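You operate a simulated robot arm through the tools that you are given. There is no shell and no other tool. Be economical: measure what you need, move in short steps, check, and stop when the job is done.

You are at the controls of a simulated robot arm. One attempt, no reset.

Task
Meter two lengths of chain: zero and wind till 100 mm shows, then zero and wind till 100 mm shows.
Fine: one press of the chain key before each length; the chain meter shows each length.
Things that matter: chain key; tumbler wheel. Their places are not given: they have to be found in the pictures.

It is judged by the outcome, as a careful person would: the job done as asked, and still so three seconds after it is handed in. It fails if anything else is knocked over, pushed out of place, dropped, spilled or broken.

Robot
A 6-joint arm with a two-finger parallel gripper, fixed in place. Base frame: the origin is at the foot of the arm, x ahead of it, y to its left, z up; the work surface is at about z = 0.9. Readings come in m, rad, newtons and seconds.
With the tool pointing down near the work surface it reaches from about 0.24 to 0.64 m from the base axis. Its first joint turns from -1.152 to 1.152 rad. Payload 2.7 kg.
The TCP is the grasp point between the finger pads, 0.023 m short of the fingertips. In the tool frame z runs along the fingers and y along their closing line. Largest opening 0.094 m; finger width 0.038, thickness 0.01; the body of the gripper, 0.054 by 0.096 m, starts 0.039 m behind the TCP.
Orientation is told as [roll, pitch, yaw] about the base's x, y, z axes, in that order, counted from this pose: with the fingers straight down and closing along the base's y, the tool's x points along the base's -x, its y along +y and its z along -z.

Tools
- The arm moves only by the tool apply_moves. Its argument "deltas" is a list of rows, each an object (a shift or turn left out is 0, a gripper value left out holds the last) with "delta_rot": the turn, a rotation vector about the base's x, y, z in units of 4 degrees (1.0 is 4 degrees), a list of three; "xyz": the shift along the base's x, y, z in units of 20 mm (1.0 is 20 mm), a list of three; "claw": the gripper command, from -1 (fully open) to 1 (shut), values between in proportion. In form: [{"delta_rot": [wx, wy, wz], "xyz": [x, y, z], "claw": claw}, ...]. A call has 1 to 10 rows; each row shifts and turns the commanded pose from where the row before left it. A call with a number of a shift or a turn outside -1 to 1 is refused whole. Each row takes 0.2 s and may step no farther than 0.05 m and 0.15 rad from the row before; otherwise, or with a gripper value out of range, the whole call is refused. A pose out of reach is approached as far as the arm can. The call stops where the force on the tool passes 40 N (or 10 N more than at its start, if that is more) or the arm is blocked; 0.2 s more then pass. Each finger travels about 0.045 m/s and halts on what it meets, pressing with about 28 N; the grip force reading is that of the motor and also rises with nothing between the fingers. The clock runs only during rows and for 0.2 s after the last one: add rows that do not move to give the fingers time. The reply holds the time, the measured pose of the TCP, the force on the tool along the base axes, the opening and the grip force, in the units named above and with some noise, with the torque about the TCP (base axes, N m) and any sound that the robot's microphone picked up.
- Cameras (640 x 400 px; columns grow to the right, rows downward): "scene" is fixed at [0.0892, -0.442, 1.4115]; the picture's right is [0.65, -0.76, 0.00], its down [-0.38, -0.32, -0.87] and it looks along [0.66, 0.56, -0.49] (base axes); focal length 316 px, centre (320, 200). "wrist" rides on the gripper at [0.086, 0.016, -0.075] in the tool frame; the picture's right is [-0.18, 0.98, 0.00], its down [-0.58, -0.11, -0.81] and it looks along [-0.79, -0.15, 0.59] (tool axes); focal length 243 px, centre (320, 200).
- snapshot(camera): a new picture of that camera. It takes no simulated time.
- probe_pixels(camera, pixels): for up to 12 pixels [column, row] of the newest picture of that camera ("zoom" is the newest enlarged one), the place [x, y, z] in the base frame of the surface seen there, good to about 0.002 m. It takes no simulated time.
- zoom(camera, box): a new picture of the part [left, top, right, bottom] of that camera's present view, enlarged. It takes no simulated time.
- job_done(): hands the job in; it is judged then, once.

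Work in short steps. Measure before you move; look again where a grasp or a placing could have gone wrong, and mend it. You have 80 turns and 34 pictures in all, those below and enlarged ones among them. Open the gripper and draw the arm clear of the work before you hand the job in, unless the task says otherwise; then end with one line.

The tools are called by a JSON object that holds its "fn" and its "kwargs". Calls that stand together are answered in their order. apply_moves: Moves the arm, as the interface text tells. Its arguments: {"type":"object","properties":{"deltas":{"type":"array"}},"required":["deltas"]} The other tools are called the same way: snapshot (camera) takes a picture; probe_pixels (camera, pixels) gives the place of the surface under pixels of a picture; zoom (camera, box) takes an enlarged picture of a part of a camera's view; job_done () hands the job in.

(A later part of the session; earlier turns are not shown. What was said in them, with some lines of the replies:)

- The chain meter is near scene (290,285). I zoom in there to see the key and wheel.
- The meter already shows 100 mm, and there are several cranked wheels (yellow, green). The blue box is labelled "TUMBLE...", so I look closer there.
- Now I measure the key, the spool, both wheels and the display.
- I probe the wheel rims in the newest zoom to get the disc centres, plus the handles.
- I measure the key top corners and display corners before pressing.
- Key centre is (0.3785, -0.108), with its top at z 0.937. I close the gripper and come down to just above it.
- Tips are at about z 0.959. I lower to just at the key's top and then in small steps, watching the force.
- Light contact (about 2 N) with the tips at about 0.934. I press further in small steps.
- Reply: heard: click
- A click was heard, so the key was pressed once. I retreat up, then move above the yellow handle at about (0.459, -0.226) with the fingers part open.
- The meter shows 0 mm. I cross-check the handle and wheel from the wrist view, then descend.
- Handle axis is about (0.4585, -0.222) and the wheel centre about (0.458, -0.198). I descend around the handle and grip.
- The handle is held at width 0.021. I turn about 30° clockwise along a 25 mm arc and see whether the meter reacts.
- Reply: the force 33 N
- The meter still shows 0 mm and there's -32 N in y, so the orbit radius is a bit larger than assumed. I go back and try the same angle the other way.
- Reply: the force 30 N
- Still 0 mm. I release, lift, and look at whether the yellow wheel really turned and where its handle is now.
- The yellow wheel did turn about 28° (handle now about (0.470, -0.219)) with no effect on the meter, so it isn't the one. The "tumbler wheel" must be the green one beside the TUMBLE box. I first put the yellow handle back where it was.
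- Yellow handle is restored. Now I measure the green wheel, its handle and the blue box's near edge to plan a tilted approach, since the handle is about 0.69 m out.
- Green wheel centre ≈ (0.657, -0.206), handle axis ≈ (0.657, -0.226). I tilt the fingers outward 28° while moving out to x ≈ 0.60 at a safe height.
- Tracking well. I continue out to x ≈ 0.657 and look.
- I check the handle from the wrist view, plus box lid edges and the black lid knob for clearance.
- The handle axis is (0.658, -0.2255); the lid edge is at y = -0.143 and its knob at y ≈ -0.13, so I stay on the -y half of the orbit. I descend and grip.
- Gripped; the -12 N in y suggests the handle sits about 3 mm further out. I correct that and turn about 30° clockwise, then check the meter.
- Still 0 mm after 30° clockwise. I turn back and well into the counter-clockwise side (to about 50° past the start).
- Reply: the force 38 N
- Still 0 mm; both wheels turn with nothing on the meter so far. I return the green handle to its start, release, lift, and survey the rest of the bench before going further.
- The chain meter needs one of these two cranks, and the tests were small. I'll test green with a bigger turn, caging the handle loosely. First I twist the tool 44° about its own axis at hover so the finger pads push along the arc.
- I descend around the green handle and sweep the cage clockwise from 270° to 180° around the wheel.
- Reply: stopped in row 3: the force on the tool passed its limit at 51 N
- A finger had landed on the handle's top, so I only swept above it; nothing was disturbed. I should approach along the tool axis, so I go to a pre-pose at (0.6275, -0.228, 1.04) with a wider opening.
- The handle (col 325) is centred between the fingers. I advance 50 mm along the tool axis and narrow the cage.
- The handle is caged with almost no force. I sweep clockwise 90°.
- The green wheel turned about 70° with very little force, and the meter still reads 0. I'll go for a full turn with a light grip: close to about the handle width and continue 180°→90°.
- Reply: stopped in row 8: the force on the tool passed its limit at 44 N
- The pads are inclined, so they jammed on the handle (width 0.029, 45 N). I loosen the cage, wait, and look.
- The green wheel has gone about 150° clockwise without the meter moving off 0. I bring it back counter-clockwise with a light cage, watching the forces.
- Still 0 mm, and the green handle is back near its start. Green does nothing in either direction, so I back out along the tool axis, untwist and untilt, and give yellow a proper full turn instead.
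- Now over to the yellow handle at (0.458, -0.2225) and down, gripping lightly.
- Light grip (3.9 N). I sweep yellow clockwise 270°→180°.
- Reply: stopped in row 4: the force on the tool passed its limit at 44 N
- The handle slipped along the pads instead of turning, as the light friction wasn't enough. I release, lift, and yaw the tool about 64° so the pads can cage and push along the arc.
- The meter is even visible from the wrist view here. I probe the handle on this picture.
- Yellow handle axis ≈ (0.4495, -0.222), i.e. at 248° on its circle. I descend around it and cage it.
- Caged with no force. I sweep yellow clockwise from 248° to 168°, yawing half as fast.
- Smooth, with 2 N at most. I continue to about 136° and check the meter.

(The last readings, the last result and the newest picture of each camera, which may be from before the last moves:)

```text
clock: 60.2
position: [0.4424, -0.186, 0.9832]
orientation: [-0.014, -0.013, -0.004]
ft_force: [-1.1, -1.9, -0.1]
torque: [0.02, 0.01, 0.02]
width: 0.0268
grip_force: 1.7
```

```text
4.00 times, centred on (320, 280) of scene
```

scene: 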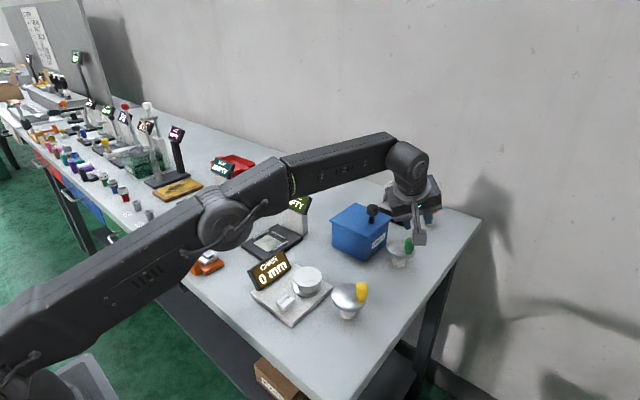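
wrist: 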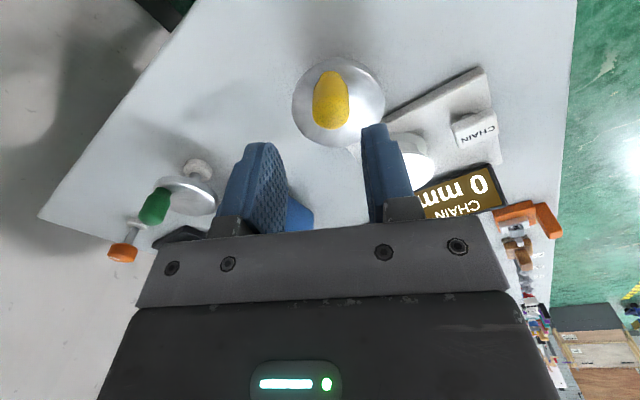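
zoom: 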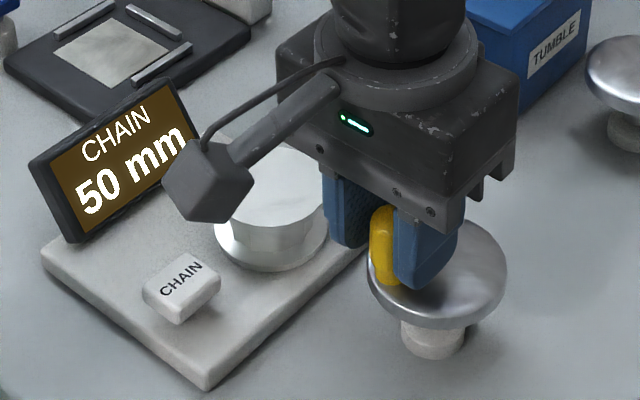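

The meter shows 50 mm: the yellow wheel is the one, clockwise winds it, and it counts in coarse steps (about 130° so far). I yaw the cage in place, then sweep carefully to about 185° total and look again.

{"fn": "apply_moves", "kwargs": {"deltas": [{"delta_rot": [0, 0, -1]}, {"delta_rot": [0, 0, -1]}, {"delta_rot": [0, 0, -1]}, {"delta_rot": [0, 0, -1]}, {"delta_rot": [0, 0, -1]}, {"delta_rot": [0, 0, -1]}, {"delta_rot": [0, 0, -1]}, {"delta_rot": [0, 0, -1]}, {"delta_rot": [0, 0, -1]}, {"delta_rot": [0, 0, -1]}]}}

{"fn": "apply_moves", "kwargs": {"deltas": [{"xyz": [0.117, 0.105, 0], "delta_rot": [0, 0, -1]}, {"xyz": [0.13, 0.088, 0], "delta_rot": [0, 0, -1]}, {"xyz": [0.141, 0.068, 0], "delta_rot": [0, 0, -1]}, {"xyz": [0.15, 0.048, 0], "delta_rot": [0, 0, -1]}, {"xyz": [0.154, 0.027, 0], "delta_rot": [0, 0, -1]}, {"xyz": [0.157, 0.005, 0], "delta_rot": [0, 0, -1]}, {"xyz": [0.156, -0.016, 0], "delta_rot": [0, 0, -1]}, {}]}}

{"fn": "zoom", "kwargs": {"camera": "scene", "box": [240, 230, 400, 330]}}

```text
clock: 62.4
position: [0.4422, -0.1859, 0.9836]
orientation: [-0.014, -0.012, -0.698]
ft_force: [-0.3, -0.7, -1.5]
torque: [0.0, -0.02, 0.04]
width: 0.0263
grip_force: 0.2
```

```text
clock: 64.2
position: [0.4622, -0.1796, 0.9826]
orientation: [-0.015, -0.015, -1.189]
ft_force: [-1.4, 0.2, 0.2]
torque: [0.01, 0.08, 0.02]
width: 0.0265
grip_force: 0.6
```

```text
4.00 times, centred on (320, 280) of scene
```

zoom: 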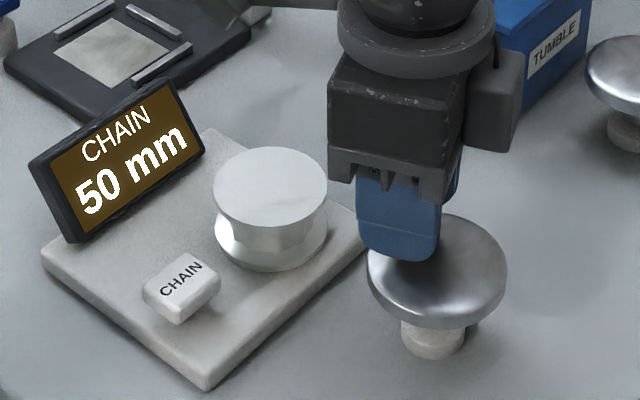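

Still 50 mm at about 185°, so the meter counts in 50 mm steps. By my estimate about 280° total should sit well inside the "100" band. I yaw in place first.

{"fn": "apply_moves", "kwargs": {"deltas": [{"delta_rot": [0, 0, -1]}, {"delta_rot": [0, 0, -1]}, {"delta_rot": [0, 0, -1]}, {"delta_rot": [0, 0, -1]}, {"delta_rot": [0, 0, -1]}, {"delta_rot": [0, 0, -1]}, {"delta_rot": [0, 0, -1]}, {"delta_rot": [0, 0, -1]}, {"delta_rot": [0, 0, -1]}, {"delta_rot": [0, 0, -1]}]}}

{"fn": "apply_moves", "kwargs": {"deltas": [{"xyz": [0.152, -0.038, 0], "delta_rot": [0, 0, -1]}, {"xyz": [0.145, -0.059, 0], "delta_rot": [0, 0, -1]}, {"xyz": [0.136, -0.078, 0], "delta_rot": [0, 0, -1]}, {"xyz": [0.124, -0.096, 0], "delta_rot": [0, 0, -1]}, {"xyz": [0.109, -0.113, 0], "delta_rot": [0, 0, -1]}, {"xyz": [0.092, -0.127, 0], "delta_rot": [0, 0, -1]}, {"xyz": [0.073, -0.138, 0], "delta_rot": [0, 0, -1]}]}}

```text
clock: 66.4
position: [0.4621, -0.1796, 0.9825]
orientation: [-0.016, -0.012, -1.887]
ft_force: [-0.8, 0.2, 0.3]
torque: [0.0, 0.03, 0.01]
width: 0.0259
grip_force: 0.1
```

```text
clock: 68.0
position: [0.4796, -0.1915, 0.9825]
orientation: [-0.016, -0.01, -2.378]
ft_force: [-1.8, 1.4, 0.4]
torque: [0.02, 0.0, 0.01]
width: 0.0264
grip_force: 1.1
```

Smooth. I continue to a ≈ -16° and look at the meter.

{"fn": "apply_moves", "kwargs": {"deltas": [{"xyz": [0.054, -0.147, 0], "delta_rot": [0, 0, -1]}, {"xyz": [0.032, -0.153, 0], "delta_rot": [0, 0, -1]}, {"xyz": [0.011, -0.156, 0], "delta_rot": [0, 0, -1]}, {"xyz": [-0.011, -0.156, 0], "delta_rot": [0, 0, -1]}, {"xyz": [-0.032, -0.153, 0], "delta_rot": [0, 0, -1]}, {}]}}

{"fn": "zoom", "kwargs": {"camera": "scene", "box": [240, 230, 400, 330]}}

```text
clock: 69.4
position: [0.4791, -0.2084, 0.983]
orientation: [-0.016, -0.013, -2.725]
ft_force: [0.0, 1.0, 0.0]
torque: [0.0, 0.01, 0.01]
width: 0.0267
grip_force: 0.8
```

```text
4.00 times, centred on (320, 280) of scene
```

zoom: 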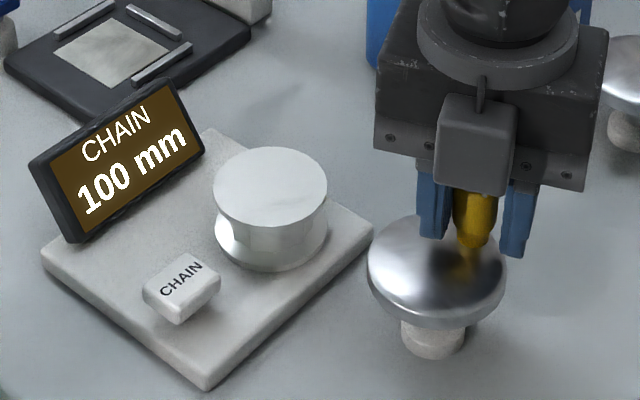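

The meter shows 100 mm: first length done. I release the handle, lift, and unwind the wrist while moving toward the key for the second zeroing.

{"fn": "apply_moves", "kwargs": {"deltas": [{"claw": 0.2}, {"claw": 0.2}, {"xyz": [0, 0, 1]}, {"xyz": [0, 0, 1]}, {"xyz": [0, 0, 1]}, {"xyz": [0, 0, 1]}, {"delta_rot": [0, 0, 1]}, {"delta_rot": [0, 0, 1]}, {"delta_rot": [0, 0, 1]}, {"delta_rot": [0, 0, 1]}]}}

{"fn": "apply_moves", "kwargs": {"deltas": [{"delta_rot": [0, 0, 1], "claw": 1}, {"delta_rot": [0, 0, 1]}, {"delta_rot": [0, 0, 1]}, {"delta_rot": [0, 0, 1]}, {"delta_rot": [0, 0, 1]}, {"delta_rot": [0, 0, 1]}, {"delta_rot": [0, 0, 1]}, {"delta_rot": [0, 0, 1]}, {"delta_rot": [0, 0, 1]}, {"delta_rot": [0, 0, 1]}]}}

{"fn": "apply_moves", "kwargs": {"deltas": [{"delta_rot": [0, 0, 1]}, {"delta_rot": [0, 0, 1]}, {"delta_rot": [0, 0, 1]}, {"delta_rot": [0, 0, 1]}, {"delta_rot": [0, 0, 1]}, {"delta_rot": [0, 0, 1]}, {"delta_rot": [0, 0, 1]}, {"delta_rot": [0, 0, 1]}, {"delta_rot": [0, 0, 1]}, {"delta_rot": [0, 0, 1]}]}}

{"fn": "apply_moves", "kwargs": {"deltas": [{"delta_rot": [0, 0, 1], "xyz": [-1, 1, 0]}, {"delta_rot": [0, 0, 1], "xyz": [-1, 1, 0]}, {"delta_rot": [0, 0, 1], "xyz": [-1, 1, 0]}, {"delta_rot": [0, 0, 1], "xyz": [-1, 1, 0]}, {"delta_rot": [0, 0, 1], "xyz": [-1, 1, 0]}, {"delta_rot": [0, 0, 1]}, {"delta_rot": [0, 0, 1]}, {"delta_rot": [0, 0, 1]}, {"delta_rot": [0, 0, 1]}, {"delta_rot": [0, 0, 1]}]}}

```text
clock: 71.6
position: [0.4812, -0.2055, 1.0624]
orientation: [-0.015, -0.012, -2.445]
ft_force: [-0.4, 0.5, 0.5]
torque: [0.03, -0.01, -0.03]
width: 0.0374
grip_force: 0.2
```

```text
clock: 73.8
position: [0.4789, -0.2076, 1.0631]
orientation: [-0.017, -0.012, -1.744]
ft_force: [0.1, 0.6, -0.1]
torque: [-0.01, 0.02, -0.01]
width: 0.0003
grip_force: 27.5
```

```text
clock: 76.0
position: [0.4801, -0.2077, 1.0625]
orientation: [-0.016, -0.012, -1.045]
ft_force: [1.0, 0.0, 0.2]
torque: [-0.02, 0.01, -0.03]
width: 0.0001
grip_force: 28.2
```

```text
clock: 78.2
position: [0.3806, -0.109, 1.0623]
orientation: [-0.018, -0.011, -0.349]
ft_force: [0.6, 0.5, 0.1]
torque: [0.03, -0.03, -0.03]
width: 0.0
grip_force: 27.7
```

Above the key at (0.380, -0.109). I finish the yaw to 0 and descend to just above the key.

{"fn": "apply_moves", "kwargs": {"deltas": [{"delta_rot": [0, 0, 1], "xyz": [-0.1, 0.03, 0]}, {"delta_rot": [0, 0, 1]}, {"delta_rot": [0, 0, 1], "xyz": [0, 0, -1]}, {"delta_rot": [0, 0, 1], "xyz": [0, 0, -1]}, {"delta_rot": [0, 0, 1], "xyz": [0, 0, -1]}, {"xyz": [0, 0, -1]}, {"xyz": [0, 0, -0.9]}, {}]}}

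{"fn": "apply_moves", "kwargs": {"deltas": [{"xyz": [0, 0, -0.15]}, {"xyz": [0, 0, -0.1]}, {"xyz": [0, 0, -0.1]}, {"xyz": [0, 0, -0.1]}]}}

```text
clock: 80.0
position: [0.3782, -0.1045, 0.9651]
orientation: [-0.017, -0.016, -0.001]
ft_force: [-0.4, 0.7, 0.1]
torque: [0.0, -0.01, 0.0]
width: 0.0002
grip_force: 27.6
```

```text
clock: 81.0
position: [0.3778, -0.1068, 0.956]
orientation: [-0.016, -0.014, -0.002]
ft_force: [0.3, 0.8, 3.3]
torque: [0.04, 0.01, -0.02]
width: 0.0004
grip_force: 27.8
heard: click
```

Click heard: second zeroing done. I lift straight up, open, move to above the handle at (0.480, -0.204), and yaw toward +124°.

{"fn": "apply_moves", "kwargs": {"deltas": [{"xyz": [0, 0, 1]}, {"xyz": [0, 0, 1]}, {"xyz": [0, 0, 1]}, {"xyz": [0, 0, 1]}, {"xyz": [0, 0, 1], "claw": 0.1}, {"xyz": [1, -1, 0], "delta_rot": [0, 0, 1]}, {"xyz": [1, -1, 0], "delta_rot": [0, 0, 1]}, {"xyz": [1, -1, 0], "delta_rot": [0, 0, 1]}, {"xyz": [1, -1, 0], "delta_rot": [0, 0, 1]}, {"xyz": [1, -0.85, 0], "delta_rot": [0, 0, 1]}]}}

{"fn": "apply_moves", "kwargs": {"deltas": [{"xyz": [0.1, 0, 0], "delta_rot": [0, 0, 1]}, {"delta_rot": [0, 0, 1]}, {"delta_rot": [0, 0, 1]}, {"delta_rot": [0, 0, 1]}, {"delta_rot": [0, 0, 1]}, {"delta_rot": [0, 0, 1]}, {"delta_rot": [0, 0, 1]}, {"delta_rot": [0, 0, 1]}, {"delta_rot": [0, 0, 1]}, {"delta_rot": [0, 0, 1]}]}}

{"fn": "apply_moves", "kwargs": {"deltas": [{"delta_rot": [0, 0, 1]}, {"delta_rot": [0, 0, 1]}, {"delta_rot": [0, 0, 1]}, {"delta_rot": [0, 0, 1]}, {"delta_rot": [0, 0, 1]}, {"delta_rot": [0, 0, 1]}, {"delta_rot": [0, 0, 1]}, {"delta_rot": [0, 0, 1]}, {"delta_rot": [0, 0, 1]}, {"delta_rot": [0, 0, 1]}]}}

{"fn": "apply_moves", "kwargs": {"deltas": [{"delta_rot": [0, 0, 1]}, {"delta_rot": [0, 0, 1]}, {"delta_rot": [0, 0, 1]}, {"delta_rot": [0, 0, 1]}, {"delta_rot": [0, 0, 1]}, {"delta_rot": [0, 0, 1]}, {}]}}

```text
clock: 83.2
position: [0.4781, -0.2062, 1.0551]
orientation: [-0.017, -0.012, 0.349]
ft_force: [-0.7, 0.1, -0.2]
torque: [0.01, -0.01, -0.01]
width: 0.0422
grip_force: 0.0
```

```text
clock: 85.4
position: [0.4788, -0.2041, 1.0558]
orientation: [-0.015, -0.011, 1.046]
ft_force: [1.4, 0.2, 1.0]
torque: [0.01, 0.01, 0.03]
width: 0.0423
grip_force: 0.0
```

```text
clock: 87.6
position: [0.4802, -0.2041, 1.0566]
orientation: [-0.017, -0.013, 1.746]
ft_force: [0.2, -0.8, -0.2]
torque: [0.0, 0.01, 0.03]
width: 0.0423
grip_force: 0.0
```

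```text
clock: 89.2
position: [0.4805, -0.2042, 1.0562]
orientation: [-0.017, -0.012, 2.163]
ft_force: [0.3, 0.1, -0.2]
torque: [-0.02, 0.01, 0.0]
width: 0.0423
grip_force: 0.1
```

Yaw is 124°, ready for one continuous clockwise sweep at 6° arc and 4° yaw per row. I descend around the handle and cage it.

{"fn": "apply_moves", "kwargs": {"deltas": [{"xyz": [0, 0, -1]}, {"xyz": [0, 0, -1]}, {"xyz": [0, 0, -1]}, {"xyz": [0, 0, -0.66]}, {"claw": 0.45}, {"claw": 0.45}]}}

```text
clock: 90.6
position: [0.4812, -0.2046, 0.983]
orientation: [-0.015, -0.012, 2.164]
ft_force: [0.9, 1.3, -0.1]
torque: [0.0, -0.01, 0.01]
width: 0.0264
grip_force: 0.5
```

Caged. I sweep the first 60°.

{"fn": "apply_moves", "kwargs": {"deltas": [{"xyz": [-0.0265, -0.1148, 0], "delta_rot": [0, 0, -1]}, {"xyz": [-0.0384, -0.1114, 0], "delta_rot": [0, 0, -1]}, {"xyz": [-0.0498, -0.1068, 0], "delta_rot": [0, 0, -1]}, {"xyz": [-0.0607, -0.101, 0], "delta_rot": [0, 0, -1]}, {"xyz": [-0.0709, -0.0941, 0], "delta_rot": [0, 0, -1]}, {"xyz": [-0.0803, -0.0862, 0], "delta_rot": [0, 0, -1]}, {"xyz": [-0.0889, -0.0773, 0], "delta_rot": [0, 0, -1]}, {"xyz": [-0.0965, -0.0676, 0], "delta_rot": [0, 0, -1]}, {"xyz": [-0.103, -0.0571, 0], "delta_rot": [0, 0, -1]}, {"xyz": [-0.1084, -0.046, 0], "delta_rot": [0, 0, -1]}]}}

```text
clock: 92.8
position: [0.4647, -0.221, 0.9834]
orientation: [-0.015, -0.01, 1.464]
ft_force: [1.0, 0.3, 0.9]
torque: [0.0, 0.01, 0.0]
width: 0.0267
grip_force: 1.1
```

On track with no force. I sweep the next 60°.

{"fn": "apply_moves", "kwargs": {"deltas": [{"xyz": [-0.1127, -0.0344, 0], "delta_rot": [0, 0, -1]}, {"xyz": [-0.1156, -0.0225, 0], "delta_rot": [0, 0, -1]}, {"xyz": [-0.1174, -0.0103, 0], "delta_rot": [0, 0, -1]}, {"xyz": [-0.1178, 0.0021, 0], "delta_rot": [0, 0, -1]}, {"xyz": [-0.1169, 0.0144, 0], "delta_rot": [0, 0, -1]}, {"xyz": [-0.1148, 0.0265, 0], "delta_rot": [0, 0, -1]}, {"xyz": [-0.1114, 0.0384, 0], "delta_rot": [0, 0, -1]}, {"xyz": [-0.1068, 0.0498, 0], "delta_rot": [0, 0, -1]}, {"xyz": [-0.101, 0.0607, 0], "delta_rot": [0, 0, -1]}, {"xyz": [-0.0941, 0.0709, 0], "delta_rot": [0, 0, -1]}]}}

```text
clock: 95.0
position: [0.4438, -0.2164, 0.9839]
orientation: [-0.016, -0.012, 0.764]
ft_force: [1.6, -2.3, -0.6]
torque: [0.03, 0.04, -0.01]
width: 0.0267
grip_force: 0.6
```

Good. Another 60°.

{"fn": "apply_moves", "kwargs": {"deltas": [{"xyz": [-0.0862, 0.0803, 0], "delta_rot": [0, 0, -1]}, {"xyz": [-0.0773, 0.0889, 0], "delta_rot": [0, 0, -1]}, {"xyz": [-0.0676, 0.0965, 0], "delta_rot": [0, 0, -1]}, {"xyz": [-0.0571, 0.103, 0], "delta_rot": [0, 0, -1]}, {"xyz": [-0.046, 0.1084, 0], "delta_rot": [0, 0, -1]}, {"xyz": [-0.0344, 0.1127, 0], "delta_rot": [0, 0, -1]}, {"xyz": [-0.0225, 0.1156, 0], "delta_rot": [0, 0, -1]}, {"xyz": [-0.0103, 0.1174, 0], "delta_rot": [0, 0, -1]}, {"xyz": [0.0021, 0.1178, 0], "delta_rot": [0, 0, -1]}, {"xyz": [0.0144, 0.1169, 0], "delta_rot": [0, 0, -1]}]}}

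```text
clock: 97.2
position: [0.4358, -0.1959, 0.9816]
orientation: [-0.015, -0.013, 0.067]
ft_force: [-0.5, -2.3, 0.3]
torque: [0.03, 0.0, 0.01]
width: 0.0265
grip_force: 0.9
```

Steady. I go on to 110°, which makes about 235° total.

{"fn": "apply_moves", "kwargs": {"deltas": [{"xyz": [0.0265, 0.1148, 0], "delta_rot": [0, 0, -1]}, {"xyz": [0.0384, 0.1114, 0], "delta_rot": [0, 0, -1]}, {"xyz": [0.0498, 0.1068, 0], "delta_rot": [0, 0, -1]}, {"xyz": [0.0607, 0.101, 0], "delta_rot": [0, 0, -1]}, {"xyz": [0.0709, 0.0941, 0], "delta_rot": [0, 0, -1]}, {"xyz": [0.0803, 0.0862, 0], "delta_rot": [0, 0, -1]}, {"xyz": [0.0889, 0.0773, 0], "delta_rot": [0, 0, -1]}, {"xyz": [0.0965, 0.0676, 0], "delta_rot": [0, 0, -1]}, {"xyz": [0.103, 0.0571, 0], "delta_rot": [0, 0, -1]}, {"xyz": [0.1084, 0.046, 0], "delta_rot": [0, 0, -1]}]}}

```text
clock: 99.4
position: [0.4498, -0.178, 0.9821]
orientation: [-0.015, -0.014, -0.631]
ft_force: [-3.4, -1.4, -0.3]
torque: [0.01, 0.01, -0.02]
width: 0.0268
grip_force: 1.1
```

I finish the last 48° to match the first length (about 280°), then look.

{"fn": "apply_moves", "kwargs": {"deltas": [{"xyz": [0.1127, 0.0344, 0], "delta_rot": [0, 0, -1]}, {"xyz": [0.1156, 0.0225, 0], "delta_rot": [0, 0, -1]}, {"xyz": [0.1174, 0.0103, 0], "delta_rot": [0, 0, -1]}, {"xyz": [0.1178, -0.0021, 0], "delta_rot": [0, 0, -1]}, {"xyz": [0.1169, -0.0144, 0], "delta_rot": [0, 0, -1]}, {"xyz": [0.1148, -0.0265, 0], "delta_rot": [0, 0, -1]}, {"xyz": [0.1114, -0.0384, 0], "delta_rot": [0, 0, -1]}, {"xyz": [0.1068, -0.0498, 0], "delta_rot": [0, 0, -1]}, {}]}}

{"fn": "zoom", "kwargs": {"camera": "scene", "box": [240, 200, 432, 320]}}

```text
clock: 101.4
position: [0.4685, -0.1803, 0.9826]
orientation: [-0.015, -0.012, -1.188]
ft_force: [-2.1, 0.0, -0.7]
torque: [0.02, 0.01, -0.01]
width: 0.0267
grip_force: 0.8
```

```text
3.33 times, centred on (336, 260) of scene
```

zoom: 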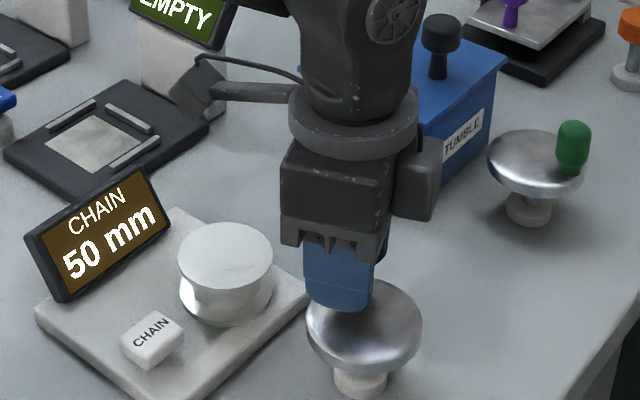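

It reads 50 mm at about 280°. That fits 50 mm ticks at fixed half-turn phases: one seen in 240→143° and one in 69→-10°. So the next tick is still ahead, and ending near -25° sits safely inside the 100 band. I yaw in place, then continue.

{"fn": "apply_moves", "kwargs": {"deltas": [{"delta_rot": [0, 0, -1]}, {"delta_rot": [0, 0, -1]}, {"delta_rot": [0, 0, -1]}, {"delta_rot": [0, 0, -1]}, {"delta_rot": [0, 0, -1]}, {"delta_rot": [0, 0, -1]}, {"delta_rot": [0, 0, -1]}, {"delta_rot": [0, 0, -1]}]}}

{"fn": "apply_moves", "kwargs": {"deltas": [{"xyz": [0.101, -0.0607, 0], "delta_rot": [0, 0, -1]}, {"xyz": [0.0941, -0.0709, 0], "delta_rot": [0, 0, -1]}, {"xyz": [0.0862, -0.0803, 0], "delta_rot": [0, 0, -1]}, {"xyz": [0.0773, -0.0889, 0], "delta_rot": [0, 0, -1]}, {"xyz": [0.0676, -0.0965, 0], "delta_rot": [0, 0, -1]}, {"xyz": [0.0571, -0.103, 0], "delta_rot": [0, 0, -1]}, {"xyz": [0.046, -0.1084, 0], "delta_rot": [0, 0, -1]}, {"xyz": [0.0344, -0.1127, 0], "delta_rot": [0, 0, -1]}]}}

```text
clock: 103.2
position: [0.4691, -0.1813, 0.9814]
orientation: [-0.015, -0.012, -1.749]
ft_force: [-1.6, 0.4, 0.6]
torque: [-0.03, 0.02, 0.04]
width: 0.0264
grip_force: 0.4
```

```text
clock: 105.0
position: [0.4806, -0.1937, 0.9825]
orientation: [-0.015, -0.015, -2.307]
ft_force: [-2.1, 0.5, -0.2]
torque: [-0.03, -0.03, 0.02]
width: 0.027
grip_force: 0.8
```

Still tracking the circle, now at a ≈ 14°. I continue to a ≈ -34° for the cage, which puts the handle near -26°, and use the last picture.

{"fn": "apply_moves", "kwargs": {"deltas": [{"xyz": [0.0225, -0.1156, 0], "delta_rot": [0, 0, -1]}, {"xyz": [0.0103, -0.1174, 0], "delta_rot": [0, 0, -1]}, {"xyz": [-0.0021, -0.1178, 0], "delta_rot": [0, 0, -1]}, {"xyz": [-0.0144, -0.1169, 0], "delta_rot": [0, 0, -1]}, {"xyz": [-0.0265, -0.1148, 0], "delta_rot": [0, 0, -1]}, {"xyz": [-0.0384, -0.1114, 0], "delta_rot": [0, 0, -1]}, {"xyz": [-0.0498, -0.1068, 0]}, {"xyz": [-0.0607, -0.101, 0]}, {}]}}

{"fn": "zoom", "kwargs": {"camera": "scene", "box": [240, 200, 432, 320]}}

```text
clock: 107.0
position: [0.4775, -0.2132, 0.9829]
orientation: [-0.016, -0.013, -2.726]
ft_force: [-0.8, 1.4, 0.3]
torque: [-0.01, -0.03, 0.01]
width: 0.0266
grip_force: 0.6
```

```text
3.33 times, centred on (336, 260) of scene
```

zoom: 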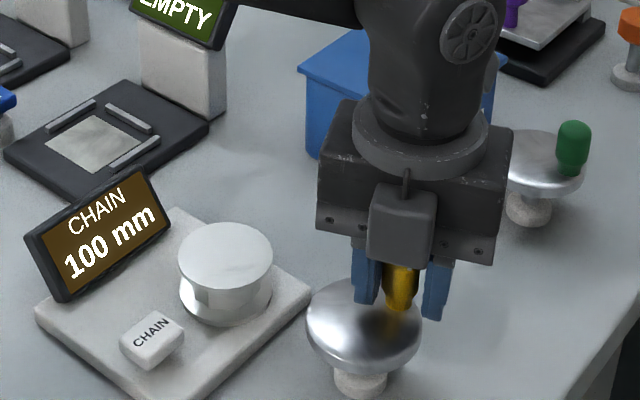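

The meter shows 100 mm for the second length. I open gently and lift straight up, clear of the work.

{"fn": "apply_moves", "kwargs": {"deltas": [{"claw": 0.2}, {"claw": 0.2}, {"xyz": [0, 0, 1]}, {"xyz": [0, 0, 1]}, {"xyz": [0, 0, 1]}, {"xyz": [0, 0, 1]}, {"xyz": [0, 0, 1]}, {"xyz": [0, 0, 1], "claw": -1}, {"xyz": [0, 0, 1]}, {"xyz": [0, 0, 1]}]}}

```text
clock: 109.2
position: [0.477, -0.2134, 1.142]
orientation: [-0.015, -0.012, -2.725]
ft_force: [0.2, -0.1, 0.4]
torque: [-0.01, 0.0, -0.01]
width: 0.0938
grip_force: 0.0
```

The arm is clear with the gripper open, so I hand in the job.

{"fn": "job_done", "kwargs": {}}

```text
The job is handed in.
```

I metered both lengths: one press of the chain key before each (a click was heard both times), and the meter showed 100 mm at the end of each. The yellow wheel beside the chain meter winds the chain. I also tried the green wheel by the TUMBLE box while finding that out; it didn't move the meter, and I left it close to where it started.
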